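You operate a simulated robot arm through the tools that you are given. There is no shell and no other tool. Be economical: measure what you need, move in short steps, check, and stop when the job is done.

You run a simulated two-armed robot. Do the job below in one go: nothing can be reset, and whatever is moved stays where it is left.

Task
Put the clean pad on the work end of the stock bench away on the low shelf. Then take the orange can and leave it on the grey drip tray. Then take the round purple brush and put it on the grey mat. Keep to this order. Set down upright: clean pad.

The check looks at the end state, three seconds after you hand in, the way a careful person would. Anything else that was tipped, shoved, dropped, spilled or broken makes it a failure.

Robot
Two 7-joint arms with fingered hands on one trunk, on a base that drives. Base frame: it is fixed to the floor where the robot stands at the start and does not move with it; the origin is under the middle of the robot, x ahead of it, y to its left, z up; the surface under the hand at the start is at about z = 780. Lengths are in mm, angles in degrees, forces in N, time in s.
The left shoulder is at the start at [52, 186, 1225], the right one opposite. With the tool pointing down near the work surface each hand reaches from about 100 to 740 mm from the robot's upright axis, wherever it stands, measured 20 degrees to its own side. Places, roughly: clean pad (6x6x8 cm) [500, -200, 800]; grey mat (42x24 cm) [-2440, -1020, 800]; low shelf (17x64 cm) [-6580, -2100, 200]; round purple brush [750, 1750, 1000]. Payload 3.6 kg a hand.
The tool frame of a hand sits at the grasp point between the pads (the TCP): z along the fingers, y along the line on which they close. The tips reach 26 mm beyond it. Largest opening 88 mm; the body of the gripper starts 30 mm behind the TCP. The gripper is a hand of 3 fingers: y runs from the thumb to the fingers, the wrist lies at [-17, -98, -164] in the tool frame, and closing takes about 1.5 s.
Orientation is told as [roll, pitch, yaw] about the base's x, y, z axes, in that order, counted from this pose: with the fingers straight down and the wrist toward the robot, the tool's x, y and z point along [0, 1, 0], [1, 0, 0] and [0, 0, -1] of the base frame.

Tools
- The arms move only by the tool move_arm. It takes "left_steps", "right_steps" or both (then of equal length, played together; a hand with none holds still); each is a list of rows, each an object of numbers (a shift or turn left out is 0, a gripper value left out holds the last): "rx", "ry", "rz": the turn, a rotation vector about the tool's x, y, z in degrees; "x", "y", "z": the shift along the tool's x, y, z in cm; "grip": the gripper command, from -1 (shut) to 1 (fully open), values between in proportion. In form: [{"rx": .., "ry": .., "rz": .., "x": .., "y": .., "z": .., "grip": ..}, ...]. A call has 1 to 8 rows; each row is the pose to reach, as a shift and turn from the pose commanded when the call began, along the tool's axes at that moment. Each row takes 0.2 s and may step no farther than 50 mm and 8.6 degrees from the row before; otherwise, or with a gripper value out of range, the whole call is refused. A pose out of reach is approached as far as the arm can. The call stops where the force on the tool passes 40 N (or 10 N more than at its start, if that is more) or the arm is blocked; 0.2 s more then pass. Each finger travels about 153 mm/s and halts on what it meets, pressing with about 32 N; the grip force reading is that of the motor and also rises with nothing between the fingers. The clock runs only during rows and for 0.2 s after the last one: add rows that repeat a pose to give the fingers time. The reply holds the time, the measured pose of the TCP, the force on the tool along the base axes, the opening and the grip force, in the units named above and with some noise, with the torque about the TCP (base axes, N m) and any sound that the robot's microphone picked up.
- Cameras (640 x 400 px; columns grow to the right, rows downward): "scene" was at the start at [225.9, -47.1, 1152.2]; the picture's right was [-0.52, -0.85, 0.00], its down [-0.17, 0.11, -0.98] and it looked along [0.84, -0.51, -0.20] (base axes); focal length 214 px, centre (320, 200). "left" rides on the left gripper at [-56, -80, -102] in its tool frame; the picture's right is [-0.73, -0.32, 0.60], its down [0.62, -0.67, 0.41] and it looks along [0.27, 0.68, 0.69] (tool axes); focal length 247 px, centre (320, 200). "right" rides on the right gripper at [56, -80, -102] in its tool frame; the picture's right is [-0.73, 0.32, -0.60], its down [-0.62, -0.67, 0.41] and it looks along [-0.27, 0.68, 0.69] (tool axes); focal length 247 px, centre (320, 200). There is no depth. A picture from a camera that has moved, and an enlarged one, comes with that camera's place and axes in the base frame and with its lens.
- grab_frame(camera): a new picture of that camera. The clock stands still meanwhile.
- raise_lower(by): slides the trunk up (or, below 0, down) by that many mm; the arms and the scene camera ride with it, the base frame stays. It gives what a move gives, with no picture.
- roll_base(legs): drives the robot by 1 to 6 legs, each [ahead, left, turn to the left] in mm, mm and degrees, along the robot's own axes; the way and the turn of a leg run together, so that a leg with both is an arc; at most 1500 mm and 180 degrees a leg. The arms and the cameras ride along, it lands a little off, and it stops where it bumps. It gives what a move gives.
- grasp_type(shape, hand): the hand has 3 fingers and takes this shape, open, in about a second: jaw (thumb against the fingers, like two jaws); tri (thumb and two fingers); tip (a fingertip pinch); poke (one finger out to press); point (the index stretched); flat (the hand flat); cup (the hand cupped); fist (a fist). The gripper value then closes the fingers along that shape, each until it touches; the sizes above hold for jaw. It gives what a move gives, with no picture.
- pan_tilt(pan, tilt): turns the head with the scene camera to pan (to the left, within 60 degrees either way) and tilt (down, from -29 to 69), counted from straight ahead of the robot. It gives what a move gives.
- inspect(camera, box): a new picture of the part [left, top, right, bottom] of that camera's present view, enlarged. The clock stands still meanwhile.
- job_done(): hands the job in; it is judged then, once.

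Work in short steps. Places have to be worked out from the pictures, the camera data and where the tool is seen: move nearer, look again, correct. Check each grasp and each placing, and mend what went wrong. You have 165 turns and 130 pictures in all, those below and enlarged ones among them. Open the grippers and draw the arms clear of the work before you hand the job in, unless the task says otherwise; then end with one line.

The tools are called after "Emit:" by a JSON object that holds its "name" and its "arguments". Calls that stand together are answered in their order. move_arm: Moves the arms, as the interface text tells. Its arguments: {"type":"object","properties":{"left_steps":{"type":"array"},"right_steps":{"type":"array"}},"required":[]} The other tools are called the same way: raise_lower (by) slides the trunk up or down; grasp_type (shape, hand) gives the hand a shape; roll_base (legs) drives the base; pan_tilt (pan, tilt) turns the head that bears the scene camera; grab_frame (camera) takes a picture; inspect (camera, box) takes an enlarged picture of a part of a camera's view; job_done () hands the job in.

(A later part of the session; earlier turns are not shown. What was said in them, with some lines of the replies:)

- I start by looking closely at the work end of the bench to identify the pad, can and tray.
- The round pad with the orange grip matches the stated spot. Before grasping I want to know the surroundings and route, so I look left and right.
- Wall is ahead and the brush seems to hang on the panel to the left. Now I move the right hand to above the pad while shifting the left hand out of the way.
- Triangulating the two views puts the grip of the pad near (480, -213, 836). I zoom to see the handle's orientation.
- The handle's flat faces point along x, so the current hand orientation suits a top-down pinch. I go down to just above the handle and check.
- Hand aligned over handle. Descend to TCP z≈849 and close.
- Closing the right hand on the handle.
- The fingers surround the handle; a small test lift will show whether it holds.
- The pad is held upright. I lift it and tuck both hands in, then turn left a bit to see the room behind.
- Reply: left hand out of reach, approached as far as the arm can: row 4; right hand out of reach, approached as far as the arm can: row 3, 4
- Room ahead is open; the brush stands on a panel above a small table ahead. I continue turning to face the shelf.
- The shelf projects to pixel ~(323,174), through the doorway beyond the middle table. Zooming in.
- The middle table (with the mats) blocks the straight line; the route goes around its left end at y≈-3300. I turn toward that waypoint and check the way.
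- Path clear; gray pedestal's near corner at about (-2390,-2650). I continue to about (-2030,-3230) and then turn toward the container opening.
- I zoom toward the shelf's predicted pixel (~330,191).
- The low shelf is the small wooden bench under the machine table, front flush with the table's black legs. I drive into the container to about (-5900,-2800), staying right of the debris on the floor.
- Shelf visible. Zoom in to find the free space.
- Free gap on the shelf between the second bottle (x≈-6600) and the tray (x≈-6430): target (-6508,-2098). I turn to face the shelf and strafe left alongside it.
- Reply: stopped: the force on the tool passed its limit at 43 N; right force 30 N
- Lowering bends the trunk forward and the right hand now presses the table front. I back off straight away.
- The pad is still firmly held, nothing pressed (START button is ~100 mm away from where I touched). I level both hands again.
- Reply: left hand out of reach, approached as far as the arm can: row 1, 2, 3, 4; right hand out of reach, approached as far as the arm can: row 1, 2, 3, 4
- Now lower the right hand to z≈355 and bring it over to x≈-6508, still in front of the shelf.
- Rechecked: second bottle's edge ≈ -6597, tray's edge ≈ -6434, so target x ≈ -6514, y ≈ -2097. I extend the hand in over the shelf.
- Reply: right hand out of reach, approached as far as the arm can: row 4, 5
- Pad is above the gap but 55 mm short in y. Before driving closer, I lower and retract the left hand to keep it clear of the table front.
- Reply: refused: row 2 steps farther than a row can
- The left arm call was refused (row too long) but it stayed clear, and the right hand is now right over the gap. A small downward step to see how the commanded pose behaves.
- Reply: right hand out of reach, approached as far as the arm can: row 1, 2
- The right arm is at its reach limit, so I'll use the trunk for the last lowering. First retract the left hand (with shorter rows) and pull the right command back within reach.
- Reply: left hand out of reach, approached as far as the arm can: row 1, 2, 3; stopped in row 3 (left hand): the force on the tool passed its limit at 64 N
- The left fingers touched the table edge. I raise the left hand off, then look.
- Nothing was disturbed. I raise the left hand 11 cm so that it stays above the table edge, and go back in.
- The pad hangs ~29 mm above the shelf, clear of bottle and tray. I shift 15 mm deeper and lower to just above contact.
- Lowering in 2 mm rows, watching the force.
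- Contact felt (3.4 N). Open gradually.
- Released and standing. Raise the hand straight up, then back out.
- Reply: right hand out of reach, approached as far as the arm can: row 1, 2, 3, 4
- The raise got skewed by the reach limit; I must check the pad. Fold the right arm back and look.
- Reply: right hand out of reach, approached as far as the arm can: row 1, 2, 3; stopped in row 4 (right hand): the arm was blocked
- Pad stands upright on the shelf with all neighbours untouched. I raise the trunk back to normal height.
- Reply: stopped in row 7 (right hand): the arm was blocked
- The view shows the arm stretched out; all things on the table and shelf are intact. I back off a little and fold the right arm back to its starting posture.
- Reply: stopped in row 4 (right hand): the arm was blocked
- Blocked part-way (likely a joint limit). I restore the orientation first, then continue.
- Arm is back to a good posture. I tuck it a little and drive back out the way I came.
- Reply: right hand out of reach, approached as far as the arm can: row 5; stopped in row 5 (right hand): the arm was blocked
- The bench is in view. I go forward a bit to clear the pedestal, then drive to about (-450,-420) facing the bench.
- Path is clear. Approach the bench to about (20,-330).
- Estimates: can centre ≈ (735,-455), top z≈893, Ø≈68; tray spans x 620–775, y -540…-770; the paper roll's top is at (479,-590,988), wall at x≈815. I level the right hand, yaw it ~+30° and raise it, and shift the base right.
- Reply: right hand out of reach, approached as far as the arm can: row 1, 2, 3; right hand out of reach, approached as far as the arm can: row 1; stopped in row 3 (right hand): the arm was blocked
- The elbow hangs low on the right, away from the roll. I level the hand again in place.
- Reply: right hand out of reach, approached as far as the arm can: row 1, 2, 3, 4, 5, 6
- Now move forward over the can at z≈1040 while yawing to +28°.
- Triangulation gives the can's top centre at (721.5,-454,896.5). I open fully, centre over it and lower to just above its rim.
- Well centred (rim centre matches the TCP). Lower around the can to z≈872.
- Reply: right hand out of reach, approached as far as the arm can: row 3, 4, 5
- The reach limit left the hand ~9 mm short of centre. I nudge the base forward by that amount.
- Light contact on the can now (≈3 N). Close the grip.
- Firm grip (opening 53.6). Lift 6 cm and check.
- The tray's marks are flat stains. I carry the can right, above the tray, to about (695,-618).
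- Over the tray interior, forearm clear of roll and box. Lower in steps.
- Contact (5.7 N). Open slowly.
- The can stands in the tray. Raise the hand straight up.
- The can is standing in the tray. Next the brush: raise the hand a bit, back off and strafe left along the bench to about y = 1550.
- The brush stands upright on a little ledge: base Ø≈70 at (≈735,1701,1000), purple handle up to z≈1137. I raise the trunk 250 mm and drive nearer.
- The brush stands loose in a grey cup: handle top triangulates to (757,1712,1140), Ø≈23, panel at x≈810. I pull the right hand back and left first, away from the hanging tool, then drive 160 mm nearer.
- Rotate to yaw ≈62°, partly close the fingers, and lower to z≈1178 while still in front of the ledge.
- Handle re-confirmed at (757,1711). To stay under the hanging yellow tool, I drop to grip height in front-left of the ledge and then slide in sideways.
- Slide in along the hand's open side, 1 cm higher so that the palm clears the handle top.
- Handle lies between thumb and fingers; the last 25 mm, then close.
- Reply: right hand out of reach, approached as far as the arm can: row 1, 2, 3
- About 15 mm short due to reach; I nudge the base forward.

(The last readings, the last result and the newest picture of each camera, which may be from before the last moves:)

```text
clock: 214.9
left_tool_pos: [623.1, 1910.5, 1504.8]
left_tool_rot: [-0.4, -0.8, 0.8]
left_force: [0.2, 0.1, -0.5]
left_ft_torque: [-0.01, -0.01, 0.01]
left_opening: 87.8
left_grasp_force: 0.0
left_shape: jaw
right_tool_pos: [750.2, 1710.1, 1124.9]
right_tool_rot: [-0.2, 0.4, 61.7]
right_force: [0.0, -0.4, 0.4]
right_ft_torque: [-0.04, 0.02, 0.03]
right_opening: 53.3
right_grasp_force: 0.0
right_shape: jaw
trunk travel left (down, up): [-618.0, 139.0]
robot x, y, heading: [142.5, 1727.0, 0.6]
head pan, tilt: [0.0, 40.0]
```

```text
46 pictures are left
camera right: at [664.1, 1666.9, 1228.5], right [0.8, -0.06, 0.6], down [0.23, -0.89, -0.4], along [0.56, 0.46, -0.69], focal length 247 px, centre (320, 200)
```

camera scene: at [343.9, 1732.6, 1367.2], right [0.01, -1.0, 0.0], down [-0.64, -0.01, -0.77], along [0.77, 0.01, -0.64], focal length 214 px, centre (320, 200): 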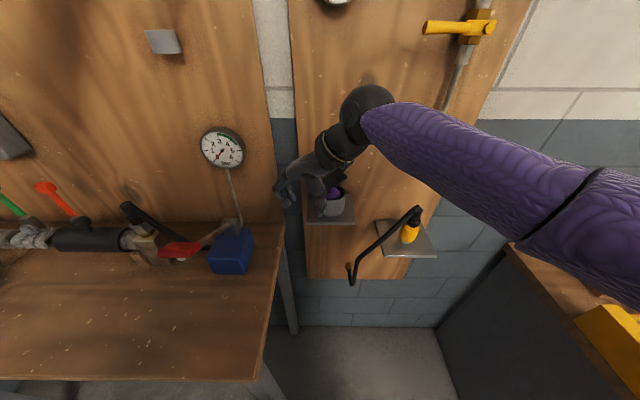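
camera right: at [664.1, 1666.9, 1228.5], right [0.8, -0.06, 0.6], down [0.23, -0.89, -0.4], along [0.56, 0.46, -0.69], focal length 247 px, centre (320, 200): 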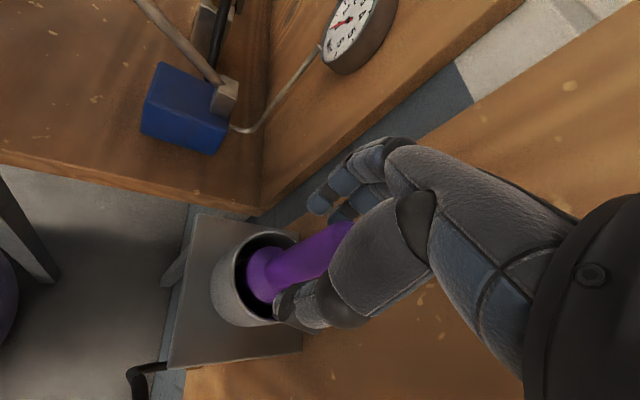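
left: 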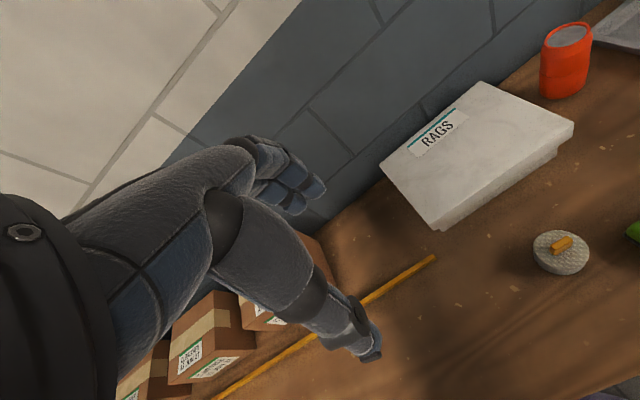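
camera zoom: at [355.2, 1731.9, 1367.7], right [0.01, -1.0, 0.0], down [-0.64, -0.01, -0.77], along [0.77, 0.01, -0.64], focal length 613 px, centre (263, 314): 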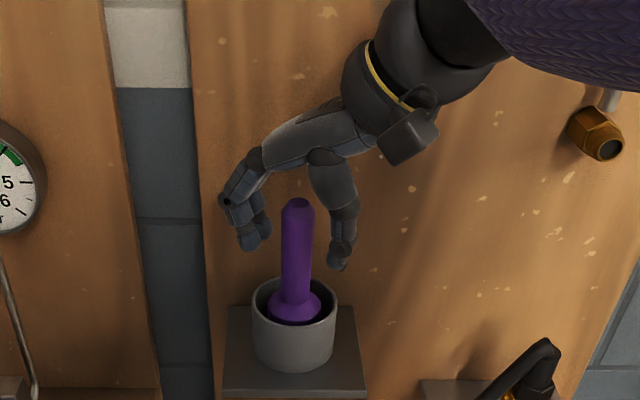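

The projected TCP (329,240) coincides with the handle. Close on it.

Emit:
{"name": "move_arm", "arguments": {"right_steps": [{"grip": 0}, {"grip": -0.3}, {"grip": -0.6}, {"grip": -1}, {"grip": -1}, {"grip": -1}, {"grip": -1}]}}

Emit:
{"name": "inspect", "arguments": {"camera": "scene", "box": [260, 90, 420, 230]}}

Emit:
{"name": "grab_frame", "arguments": {"camera": "right"}}

```text
clock: 216.5
left_tool_pos: [625.6, 1909.3, 1503.9]
left_tool_rot: [-0.3, -0.8, 0.9]
left_force: [-0.7, 0.4, 0.1]
left_ft_torque: [0.01, 0.01, 0.01]
left_opening: 87.5
left_grasp_force: 0.1
left_shape: jaw
right_tool_pos: [751.7, 1709.5, 1124.5]
right_tool_rot: [-0.1, 0.6, 61.6]
right_force: [0.2, 0.2, 0.0]
right_ft_torque: [-0.04, 0.02, 0.04]
right_opening: 13.3
right_grasp_force: 31.9
right_shape: jaw
trunk travel left (down, up): [-618.0, 139.0]
robot x, y, heading: [139.6, 1725.9, 0.8]
head pan, tilt: [0.0, 40.0]
```

```text
2.86 times, centred on (340, 160) of scene
camera zoom: at [357.8, 1731.9, 1367.2], right [0.01, -1.0, 0.0], down [-0.64, -0.01, -0.77], along [0.77, 0.01, -0.64], focal length 613 px, centre (263, 314)
```

zoom: 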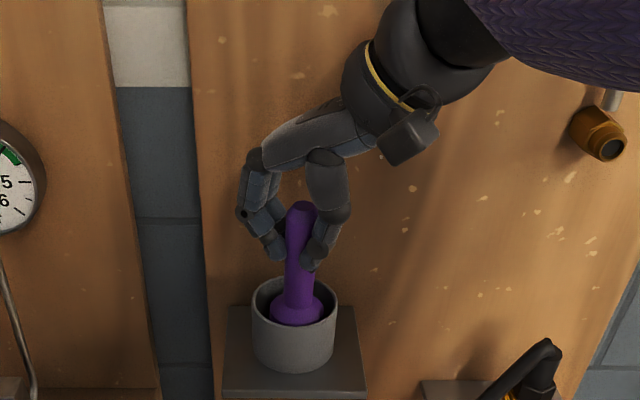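

```text
44 pictures are left
camera right: at [666.3, 1666.9, 1227.2], right [0.8, -0.06, 0.6], down [0.23, -0.89, -0.4], along [0.55, 0.46, -0.69], focal length 247 px, centre (320, 200)
```

right: 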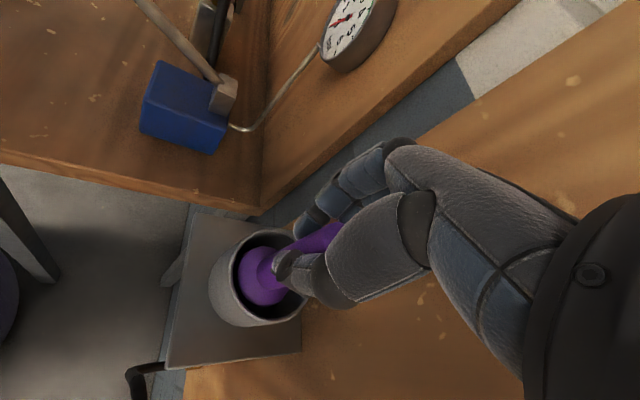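

Gripped. I lift vertically with the trunk (pure vertical motion) by 70 mm to draw the brush out of the cup.

Emit:
{"name": "raise_lower", "arguments": {"by": 70}}

Emit:
{"name": "inspect", "arguments": {"camera": "scene", "box": [240, 90, 440, 270]}}

Emit:
{"name": "grab_frame", "arguments": {"camera": "right"}}

```text
clock: 217.6
left_tool_pos: [626.3, 1909.0, 1574.0]
left_tool_rot: [-0.4, -0.8, 0.8]
left_force: [-0.2, 0.5, 0.5]
left_ft_torque: [-0.01, 0.0, -0.03]
left_opening: 87.7
left_grasp_force: 0.1
left_shape: jaw
right_tool_pos: [751.1, 1710.8, 1194.2]
right_tool_rot: [-0.3, 0.6, 61.6]
right_force: [0.7, -0.2, -1.1]
right_ft_torque: [0.01, 0.0, 0.01]
right_opening: 13.0
right_grasp_force: 32.1
right_shape: jaw
trunk travel left (down, up): [-688.0, 69.0]
robot x, y, heading: [141.3, 1728.1, 0.4]
head pan, tilt: [0.0, 40.0]
```

```text
2.22 times, centred on (340, 180) of scene
camera zoom: at [357.1, 1732.0, 1437.5], right [0.01, -1.0, 0.0], down [-0.64, -0.01, -0.77], along [0.77, 0.01, -0.64], focal length 477 px, centre (276, 244)
```

zoom: 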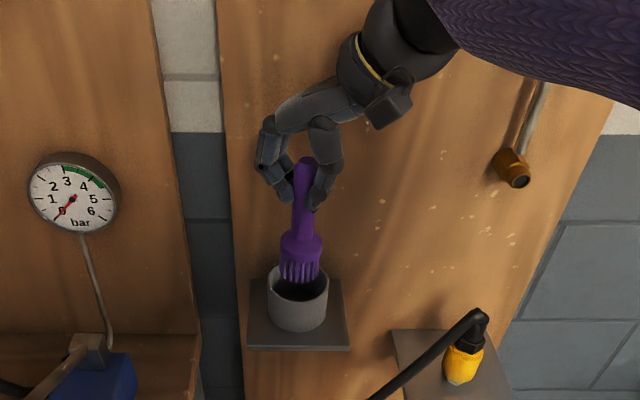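

```text
42 pictures are left
camera right: at [664.8, 1667.0, 1297.4], right [0.8, -0.06, 0.6], down [0.23, -0.89, -0.4], along [0.55, 0.46, -0.69], focal length 247 px, centre (320, 200)
```

right: 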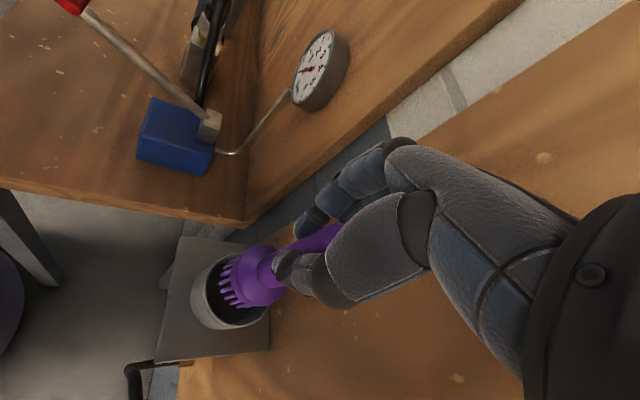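

Bristle tips are about level with the cup rim; another 40 mm up.

Emit:
{"name": "raise_lower", "arguments": {"by": 40}}

Emit:
{"name": "grab_frame", "arguments": {"camera": "scene"}}

```text
clock: 218.4
left_tool_pos: [627.0, 1909.5, 1613.5]
left_tool_rot: [-0.3, -0.8, 0.8]
left_force: [0.9, 0.1, 0.6]
left_ft_torque: [0.01, 0.0, 0.03]
left_opening: 87.9
left_grasp_force: 0.0
left_shape: jaw
right_tool_pos: [751.6, 1709.8, 1234.1]
right_tool_rot: [-0.3, 0.5, 61.6]
right_force: [0.1, -0.2, -0.5]
right_ft_torque: [-0.01, -0.01, 0.01]
right_opening: 13.5
right_grasp_force: 32.7
right_shape: jaw
trunk travel left (down, up): [-728.0, 29.0]
robot x, y, heading: [143.3, 1730.0, 0.7]
head pan, tilt: [0.0, 40.0]
```

```text
41 pictures are left
camera scene: at [357.2, 1732.0, 1477.6], right [0.01, -1.0, 0.0], down [-0.64, -0.01, -0.77], along [0.77, 0.01, -0.64], focal length 214 px, centre (320, 200)
```

scene: 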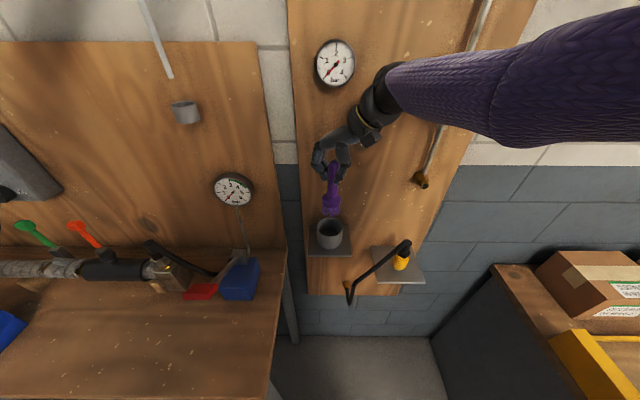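

Brush is fully out of the cup and the cup is in place. Back away, lower the trunk to normal height and check the grip.

Emit:
{"name": "roll_base", "arguments": {"legs": [[-480, 0, 0]]}}

Emit:
{"name": "raise_lower", "arguments": {"by": -290}}

Emit:
{"name": "grab_frame", "arguments": {"camera": "scene"}}

```text
clock: 221.2
left_tool_pos: [152.4, 1902.6, 1613.5]
left_tool_rot: [-0.4, -0.8, 0.5]
left_force: [0.2, -0.1, -0.2]
left_ft_torque: [-0.01, 0.03, 0.01]
left_opening: 87.7
left_grasp_force: 0.1
left_shape: jaw
right_tool_pos: [278.3, 1704.1, 1232.9]
right_tool_rot: [-0.2, 0.4, 61.4]
right_force: [0.3, 0.3, -1.0]
right_ft_torque: [0.01, 0.02, -0.01]
right_opening: 13.5
right_grasp_force: 31.9
right_shape: jaw
trunk travel left (down, up): [-728.0, 29.0]
robot x, y, heading: [-330.7, 1721.1, 0.4]
head pan, tilt: [0.0, 40.0]
```

```text
clock: 224.2
left_tool_pos: [153.0, 1903.4, 1324.4]
left_tool_rot: [-0.4, -0.8, 0.7]
left_force: [0.3, -0.1, 1.0]
left_ft_torque: [-0.01, 0.05, 0.01]
left_opening: 87.8
left_grasp_force: 0.1
left_shape: jaw
right_tool_pos: [277.8, 1702.8, 943.3]
right_tool_rot: [-0.2, 0.4, 61.4]
right_force: [-0.1, 0.5, -0.4]
right_ft_torque: [0.02, -0.01, 0.01]
right_opening: 13.0
right_grasp_force: 31.9
right_shape: jaw
trunk travel left (down, up): [-438.0, 319.0]
robot x, y, heading: [-332.1, 1727.6, 0.1]
head pan, tilt: [0.0, 40.0]
```

```text
40 pictures are left
camera scene: at [-107.8, 1727.1, 1182.1], right [0.01, -1.0, 0.0], down [-0.64, 0.0, -0.77], along [0.77, 0.0, -0.64], focal length 214 px, centre (320, 200)
```

scene: 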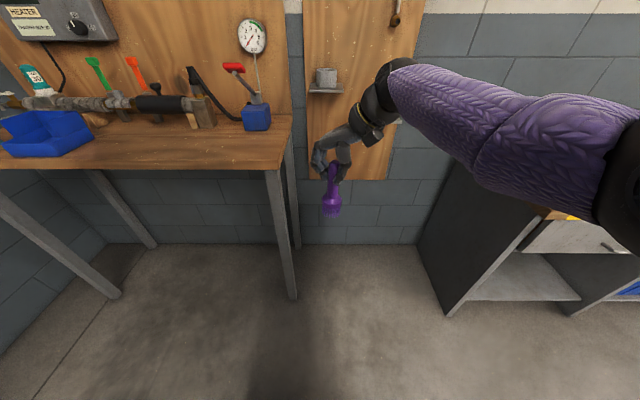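

Held well. Now drive to the middle table: turn right, drive ~3 m, then face the table (west).

Emit:
{"name": "roll_base", "arguments": {"legs": [[0, 0, -116], [1500, 0, 0], [1450, 0, 0], [0, 0, -64]]}}

Emit:
{"name": "pan_tilt", "arguments": {"pan": 0, "tilt": 25}}

Emit:
{"name": "grab_frame", "arguments": {"camera": "scene"}}

```text
clock: 246.0
left_tool_pos: [-2000.7, -1167.7, 1324.4]
left_tool_rot: [-0.4, -0.8, -177.2]
left_force: [0.3, -0.2, 0.5]
left_ft_torque: [0.0, -0.04, 0.0]
left_opening: 88.0
left_grasp_force: 0.0
left_shape: jaw
right_tool_pos: [-2134.0, -972.1, 944.3]
right_tool_rot: [-0.2, 0.4, -116.3]
right_force: [-1.0, -0.3, -1.0]
right_ft_torque: [-0.02, 0.01, 0.02]
right_opening: 12.8
right_grasp_force: 32.1
right_shape: jaw
trunk travel left (down, up): [-438.0, 319.0]
robot x, y, heading: [-1524.4, -971.2, -177.2]
head pan, tilt: [0.0, 40.0]
```

```text
clock: 246.7
left_tool_pos: [-2000.5, -1169.2, 1324.7]
left_tool_rot: [-0.4, -0.8, -177.0]
left_force: [0.1, -0.2, -0.2]
left_ft_torque: [0.04, 0.01, -0.04]
left_opening: 87.6
left_grasp_force: 0.1
left_shape: jaw
right_tool_pos: [-2132.9, -974.1, 943.9]
right_tool_rot: [-0.2, 0.5, -116.4]
right_force: [0.3, -0.2, -1.6]
right_ft_torque: [0.03, -0.01, 0.05]
right_opening: 12.9
right_grasp_force: 31.9
right_shape: jaw
trunk travel left (down, up): [-438.0, 319.0]
robot x, y, heading: [-1522.5, -970.8, -177.0]
head pan, tilt: [0.0, 25.0]
```

```text
39 pictures are left
camera scene: at [-1758.2, -978.7, 1205.2], right [-0.05, 1.0, 0.0], down [0.42, 0.02, -0.91], along [-0.9, -0.04, -0.42], focal length 214 px, centre (320, 200)
```

scene: 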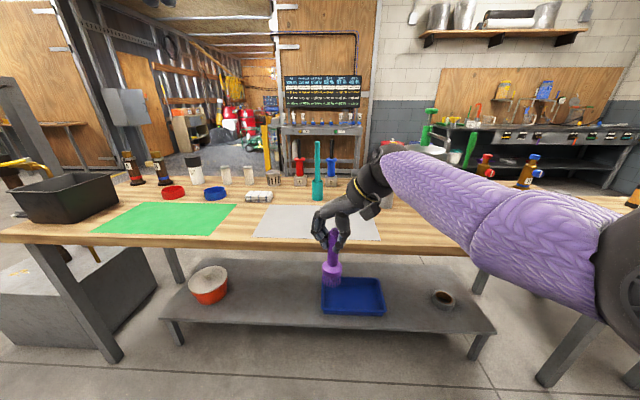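

The grey mat spans x≈-2330…-2570, y≈-1227…-804. I raise the trunk 60 mm for clearance and roll forward so that the brush comes over the mat.

Emit:
{"name": "raise_lower", "arguments": {"by": 60}}

Emit:
{"name": "roll_base", "arguments": {"legs": [[305, 20, 0]]}}

Emit:
{"name": "pan_tilt", "arguments": {"pan": 0, "tilt": 45}}

Emit:
{"name": "grab_frame", "arguments": {"camera": "scene"}}

Emit:
{"name": "grab_frame", "arguments": {"camera": "right"}}

```text
clock: 247.7
left_tool_pos: [-2001.3, -1168.3, 1384.1]
left_tool_rot: [-0.4, -0.7, -177.1]
left_force: [1.2, -0.3, -0.8]
left_ft_torque: [-0.01, 0.01, -0.01]
left_opening: 87.7
left_grasp_force: 0.1
left_shape: jaw
right_tool_pos: [-2132.7, -973.8, 1003.2]
right_tool_rot: [-0.2, 0.6, -116.3]
right_force: [-0.2, -0.9, 0.0]
right_ft_torque: [-0.01, -0.01, 0.01]
right_opening: 13.0
right_grasp_force: 32.0
right_shape: jaw
trunk travel left (down, up): [-498.0, 259.0]
robot x, y, heading: [-1526.5, -970.1, -176.9]
head pan, tilt: [0.0, 25.0]
```

```text
clock: 249.8
left_tool_pos: [-2299.1, -1201.4, 1383.2]
left_tool_rot: [-0.3, -0.7, -177.2]
left_force: [-0.9, -0.1, 0.2]
left_ft_torque: [-0.01, 0.01, 0.03]
left_opening: 87.9
left_grasp_force: 0.2
left_shape: jaw
right_tool_pos: [-2430.1, -1004.7, 1004.2]
right_tool_rot: [-0.2, 0.6, -116.5]
right_force: [0.9, 0.3, -0.8]
right_ft_torque: [-0.01, -0.03, 0.03]
right_opening: 12.8
right_grasp_force: 32.2
right_shape: jaw
trunk travel left (down, up): [-498.0, 259.0]
robot x, y, heading: [-1823.0, -1006.8, -177.6]
head pan, tilt: [0.0, 25.0]
```

```text
clock: 250.6
left_tool_pos: [-2298.4, -1200.6, 1384.7]
left_tool_rot: [-0.4, -0.8, -177.2]
left_force: [0.2, -0.2, -0.9]
left_ft_torque: [0.02, -0.01, 0.0]
left_opening: 87.6
left_grasp_force: 0.1
left_shape: jaw
right_tool_pos: [-2431.1, -1005.2, 1004.9]
right_tool_rot: [-0.3, 0.4, -116.4]
right_force: [0.6, 0.1, 0.1]
right_ft_torque: [0.03, -0.02, 0.0]
right_opening: 12.8
right_grasp_force: 32.2
right_shape: jaw
trunk travel left (down, up): [-498.0, 259.0]
robot x, y, heading: [-1822.4, -1002.9, -177.5]
head pan, tilt: [0.0, 45.0]
```

```text
38 pictures are left
camera scene: at [-2040.7, -1011.5, 1237.4], right [-0.04, 1.0, 0.0], down [0.71, 0.03, -0.71], along [-0.71, -0.03, -0.71], focal length 214 px, centre (320, 200)
```

scene: 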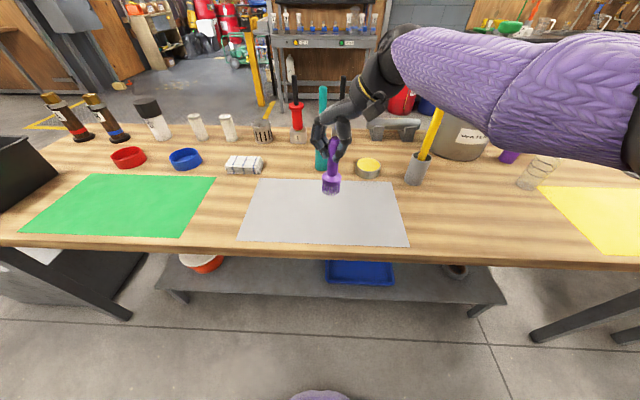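

```text
37 pictures are left
camera right: at [-2344.1, -960.4, 1107.7], right [-0.8, 0.04, 0.6], down [-0.26, 0.88, -0.4], along [-0.54, -0.48, -0.69], focal length 247 px, centre (320, 200)
```

right: 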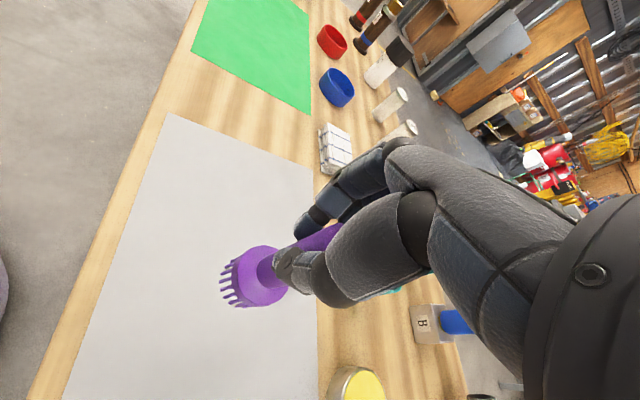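

The brush is over the mat (mat x -2344…-2588). Lower with the trunk 80 mm, then look.

Emit:
{"name": "raise_lower", "arguments": {"by": -80}}

Emit:
{"name": "inspect", "arguments": {"camera": "scene", "box": [230, 80, 430, 260]}}

Emit:
{"name": "grab_frame", "arguments": {"camera": "right"}}

```text
clock: 251.8
left_tool_pos: [-2297.9, -1200.9, 1304.6]
left_tool_rot: [-0.4, -0.9, -177.3]
left_force: [1.0, -0.2, 0.4]
left_ft_torque: [0.03, -0.03, 0.02]
left_opening: 87.8
left_grasp_force: 0.0
left_shape: jaw
right_tool_pos: [-2430.3, -1005.9, 924.0]
right_tool_rot: [-0.1, 0.5, -116.3]
right_force: [0.3, -0.2, -0.7]
right_ft_torque: [-0.03, 0.01, 0.0]
right_opening: 12.8
right_grasp_force: 32.3
right_shape: jaw
trunk travel left (down, up): [-418.0, 339.0]
robot x, y, heading: [-1821.6, -1004.9, -177.5]
head pan, tilt: [0.0, 45.0]
```

```text
2.22 times, centred on (330, 170) of scene
camera zoom: at [-2046.8, -1011.7, 1153.8], right [-0.04, 1.0, 0.0], down [0.71, 0.03, -0.71], along [-0.71, -0.03, -0.71], focal length 477 px, centre (298, 267)
```

zoom: 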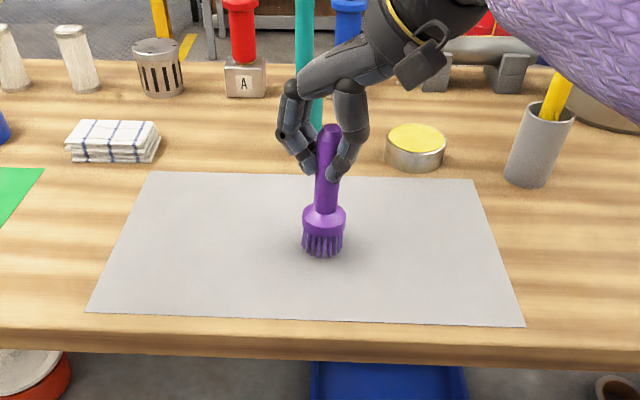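

```text
35 pictures are left
camera right: at [-2344.0, -960.4, 1028.3], right [-0.8, 0.04, 0.6], down [-0.26, 0.88, -0.4], along [-0.54, -0.48, -0.69], focal length 247 px, centre (320, 200)
```

right: 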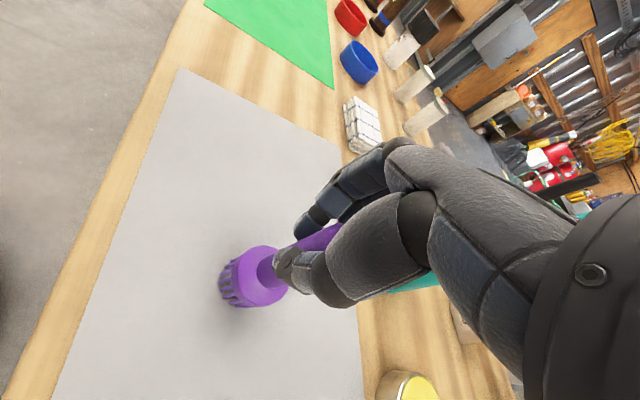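

The bristles look nearly at the mat. Lower a few millimetres at a time.

Emit:
{"name": "raise_lower", "arguments": {"by": -6}}

Emit:
{"name": "raise_lower", "arguments": {"by": -4}}

```text
clock: 252.3
left_tool_pos: [-2297.8, -1200.0, 1300.2]
left_tool_rot: [-0.4, -0.8, -177.2]
left_force: [0.5, 0.4, 0.5]
left_ft_torque: [0.0, -0.03, 0.04]
left_opening: 87.8
left_grasp_force: 0.2
left_shape: jaw
right_tool_pos: [-2432.0, -1005.4, 918.3]
right_tool_rot: [-0.3, 0.5, -116.3]
right_force: [0.6, -0.3, 1.9]
right_ft_torque: [-0.02, -0.02, 0.02]
right_opening: 12.6
right_grasp_force: 32.1
right_shape: jaw
trunk travel left (down, up): [-412.0, 345.0]
robot x, y, heading: [-1822.3, -1002.8, -177.6]
head pan, tilt: [0.0, 45.0]
```

```text
clock: 252.8
left_tool_pos: [-2297.5, -1200.5, 1294.8]
left_tool_rot: [-0.4, -0.9, -177.2]
left_force: [-0.1, 0.6, 0.8]
left_ft_torque: [-0.01, 0.02, 0.07]
left_opening: 88.0
left_grasp_force: 0.1
left_shape: jaw
right_tool_pos: [-2431.0, -1006.4, 917.5]
right_tool_rot: [-0.4, 0.2, -116.4]
right_force: [1.8, -2.7, 15.5]
right_ft_torque: [0.03, -0.12, 0.03]
right_opening: 13.6
right_grasp_force: 31.3
right_shape: jaw
trunk travel left (down, up): [-408.0, 349.0]
robot x, y, heading: [-1822.4, -1004.6, -177.6]
head pan, tilt: [0.0, 45.0]
```

Contact at 15 N; I ease up 3 mm and check how straight the brush stands.

Emit:
{"name": "raise_lower", "arguments": {"by": 3}}

Emit:
{"name": "inspect", "arguments": {"camera": "scene", "box": [280, 110, 380, 210]}}

Emit:
{"name": "inspect", "arguments": {"camera": "right", "box": [190, 190, 370, 330]}}

```text
clock: 253.4
left_tool_pos: [-2297.5, -1200.7, 1297.3]
left_tool_rot: [-0.4, -0.7, -177.2]
left_force: [-0.9, -0.2, 0.3]
left_ft_torque: [0.01, -0.02, -0.01]
left_opening: 87.7
left_grasp_force: 0.0
left_shape: jaw
right_tool_pos: [-2431.0, -1006.7, 917.7]
right_tool_rot: [-0.4, 0.5, -116.4]
right_force: [0.7, -2.5, 11.8]
right_ft_torque: [-0.02, -0.01, 0.01]
right_opening: 13.8
right_grasp_force: 31.5
right_shape: jaw
trunk travel left (down, up): [-411.0, 346.0]
robot x, y, heading: [-1820.6, -1003.1, -177.3]
head pan, tilt: [0.0, 45.0]
```

```text
4.00 times, centred on (330, 160) of scene
camera zoom: at [-2046.9, -1012.1, 1146.4], right [-0.04, 1.0, 0.0], down [0.71, 0.03, -0.71], along [-0.71, -0.03, -0.71], focal length 858 px, centre (280, 360)
```

zoom: 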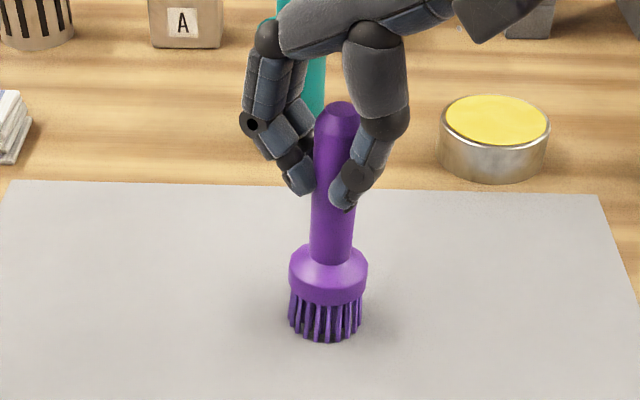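

```text
2.86 times, centred on (280, 260) of right
camera zoom: at [-2343.5, -960.9, 1021.4], right [-0.8, 0.04, 0.6], down [-0.26, 0.88, -0.4], along [-0.54, -0.48, -0.69], focal length 706 px, centre (434, 29)
```

zoom: 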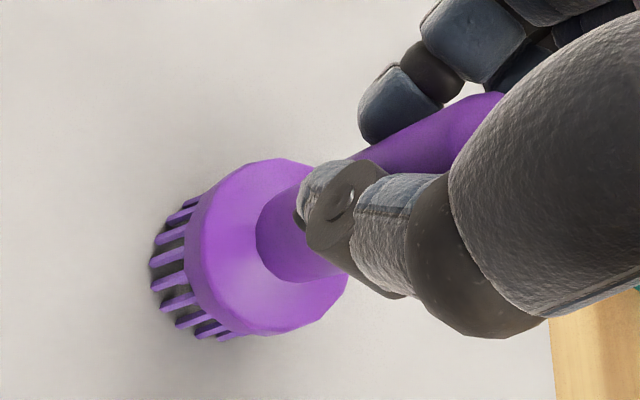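

It stands nearly straight. Ease another 3 mm, then open slowly.

Emit:
{"name": "raise_lower", "arguments": {"by": 3}}

Emit:
{"name": "move_arm", "arguments": {"right_steps": [{"grip": -0.6}, {"grip": -0.45}, {"grip": -0.3}, {"grip": -0.15}, {"grip": 0}, {"grip": 0.15}, {"grip": 0.25}, {"grip": 0.25}]}}

Emit:
{"name": "inspect", "arguments": {"camera": "scene", "box": [270, 100, 390, 220]}}

```text
clock: 253.9
left_tool_pos: [-2298.7, -1201.5, 1300.5]
left_tool_rot: [-0.4, -0.7, -177.2]
left_force: [-0.3, -0.6, -0.5]
left_ft_torque: [-0.01, -0.02, 0.0]
left_opening: 87.9
left_grasp_force: 0.1
left_shape: jaw
right_tool_pos: [-2429.5, -1005.0, 918.8]
right_tool_rot: [-0.3, 0.8, -116.4]
right_force: [-1.0, -1.2, 3.0]
right_ft_torque: [-0.03, 0.08, 0.03]
right_opening: 13.7
right_grasp_force: 32.2
right_shape: jaw
trunk travel left (down, up): [-414.0, 343.0]
robot x, y, heading: [-1823.7, -1002.2, -177.5]
head pan, tilt: [0.0, 45.0]
```

```text
clock: 255.7
left_tool_pos: [-2298.7, -1201.4, 1299.6]
left_tool_rot: [-0.3, -0.8, -177.2]
left_force: [-0.7, 0.2, -0.1]
left_ft_torque: [-0.01, 0.0, -0.03]
left_opening: 88.0
left_grasp_force: 0.1
left_shape: jaw
right_tool_pos: [-2431.6, -1006.9, 920.9]
right_tool_rot: [-0.3, 0.6, -116.4]
right_force: [0.7, -0.4, 0.5]
right_ft_torque: [-0.01, 0.02, 0.01]
right_opening: 54.7
right_grasp_force: 0.0
right_shape: jaw
trunk travel left (down, up): [-414.0, 343.0]
robot x, y, heading: [-1821.5, -1004.5, -177.5]
head pan, tilt: [0.0, 45.0]
```

```text
3.33 times, centred on (330, 160) of scene
camera zoom: at [-2047.6, -1011.8, 1149.3], right [-0.04, 1.0, 0.0], down [0.71, 0.03, -0.71], along [-0.71, -0.03, -0.71], focal length 715 px, centre (287, 333)
```

zoom: 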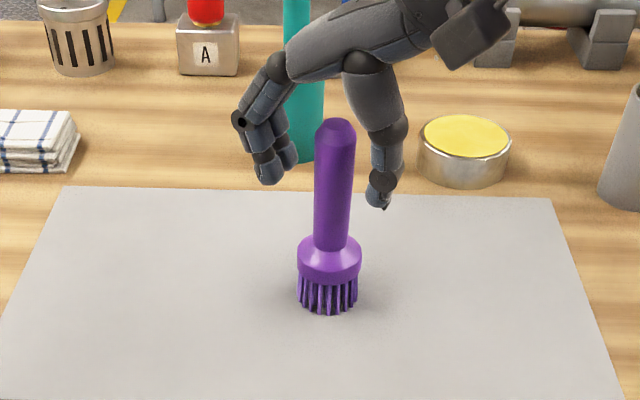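

The brush stands free and upright. Raise vertically with the trunk, then back off.

Emit:
{"name": "raise_lower", "arguments": {"by": 110}}

Emit:
{"name": "roll_base", "arguments": {"legs": [[-450, 0, 0]]}}

Emit:
{"name": "pan_tilt", "arguments": {"pan": 0, "tilt": 30}}

Emit:
{"name": "grab_frame", "arguments": {"camera": "scene"}}

```text
clock: 257.1
left_tool_pos: [-2299.1, -1200.4, 1411.2]
left_tool_rot: [-0.4, -0.7, -177.2]
left_force: [0.4, 0.4, -0.4]
left_ft_torque: [0.02, -0.01, 0.0]
left_opening: 87.9
left_grasp_force: 0.0
left_shape: jaw
right_tool_pos: [-2431.1, -1004.9, 1028.6]
right_tool_rot: [-0.2, 0.6, -116.5]
right_force: [-0.8, 0.4, 0.4]
right_ft_torque: [0.01, -0.02, 0.02]
right_opening: 54.8
right_grasp_force: 0.0
right_shape: jaw
trunk travel left (down, up): [-524.0, 233.0]
robot x, y, heading: [-1822.2, -1004.2, -177.4]
head pan, tilt: [0.0, 45.0]
```

```text
clock: 259.8
left_tool_pos: [-1851.5, -1181.0, 1411.5]
left_tool_rot: [-0.4, -0.8, -177.1]
left_force: [0.5, -0.3, 0.5]
left_ft_torque: [-0.02, 0.02, 0.01]
left_opening: 87.9
left_grasp_force: 0.1
left_shape: jaw
right_tool_pos: [-1985.0, -985.8, 1031.0]
right_tool_rot: [-0.2, 0.5, -116.4]
right_force: [0.2, -0.3, -0.8]
right_ft_torque: [0.01, -0.02, -0.02]
right_opening: 54.8
right_grasp_force: 0.1
right_shape: jaw
trunk travel left (down, up): [-524.0, 233.0]
robot x, y, heading: [-1374.0, -982.0, -177.2]
head pan, tilt: [0.0, 45.0]
```

```text
clock: 260.6
left_tool_pos: [-1852.1, -1181.0, 1409.4]
left_tool_rot: [-0.4, -0.8, -177.1]
left_force: [0.5, -1.0, -0.1]
left_ft_torque: [0.03, 0.01, -0.02]
left_opening: 88.1
left_grasp_force: 0.1
left_shape: jaw
right_tool_pos: [-1985.2, -986.9, 1030.3]
right_tool_rot: [-0.1, 0.6, -116.3]
right_force: [0.0, -0.1, 0.0]
right_ft_torque: [0.01, -0.03, 0.0]
right_opening: 54.6
right_grasp_force: 0.0
right_shape: jaw
trunk travel left (down, up): [-524.0, 233.0]
robot x, y, heading: [-1375.3, -980.8, -177.3]
head pan, tilt: [0.0, 30.0]
```

```text
31 pictures are left
camera scene: at [-1602.9, -991.8, 1286.7], right [-0.05, 1.0, 0.0], down [0.5, 0.02, -0.87], along [-0.86, -0.04, -0.5], focal length 214 px, centre (320, 200)
```

scene: 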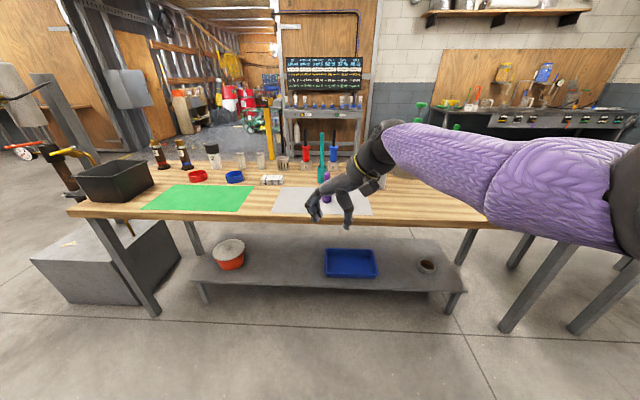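

Emit:
{"name": "inspect", "arguments": {"camera": "scene", "box": [250, 140, 400, 230]}}

Emit:
{"name": "move_arm", "arguments": {"right_steps": [{"grip": 1}, {"grip": 1}, {"grip": 1}]}}

```text
4.27 times, centred on (325, 185) of scene
camera zoom: at [-1602.9, -991.8, 1286.7], right [-0.05, 1.0, 0.0], down [0.5, 0.02, -0.87], along [-0.86, -0.04, -0.5], focal length 915 px, centre (299, 264)
```

zoom: 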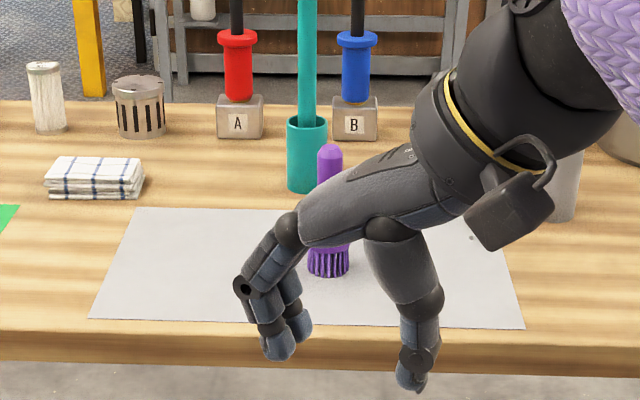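

```text
clock: 261.4
left_tool_pos: [-1851.4, -1181.1, 1409.3]
left_tool_rot: [-0.3, -0.8, -177.2]
left_force: [-0.1, 0.8, -0.3]
left_ft_torque: [0.0, 0.01, -0.01]
left_opening: 88.0
left_grasp_force: 0.1
left_shape: jaw
right_tool_pos: [-1984.7, -986.2, 1030.2]
right_tool_rot: [-0.2, 0.6, -116.3]
right_force: [1.0, -0.8, 0.0]
right_ft_torque: [0.0, 0.0, 0.02]
right_opening: 87.4
right_grasp_force: 0.1
right_shape: jaw
trunk travel left (down, up): [-524.0, 233.0]
robot x, y, heading: [-1377.0, -983.4, -177.3]
head pan, tilt: [0.0, 30.0]
```

The brush stands upright on the grey mat, the hands are open and clear of the work, and all three placings were checked. I hand in.

Emit:
{"name": "job_done", "arguments": {}}

```text
The job is handed in.
```

I did all three in the order you gave: the clean pad stands upright on the low shelf, the orange can is in the grey drip tray, and the round purple brush stands on the grey mat. Both hands brushed the front of the hose table near the low shelf on the way in. Camera checks afterwards showed everything on it still in place.
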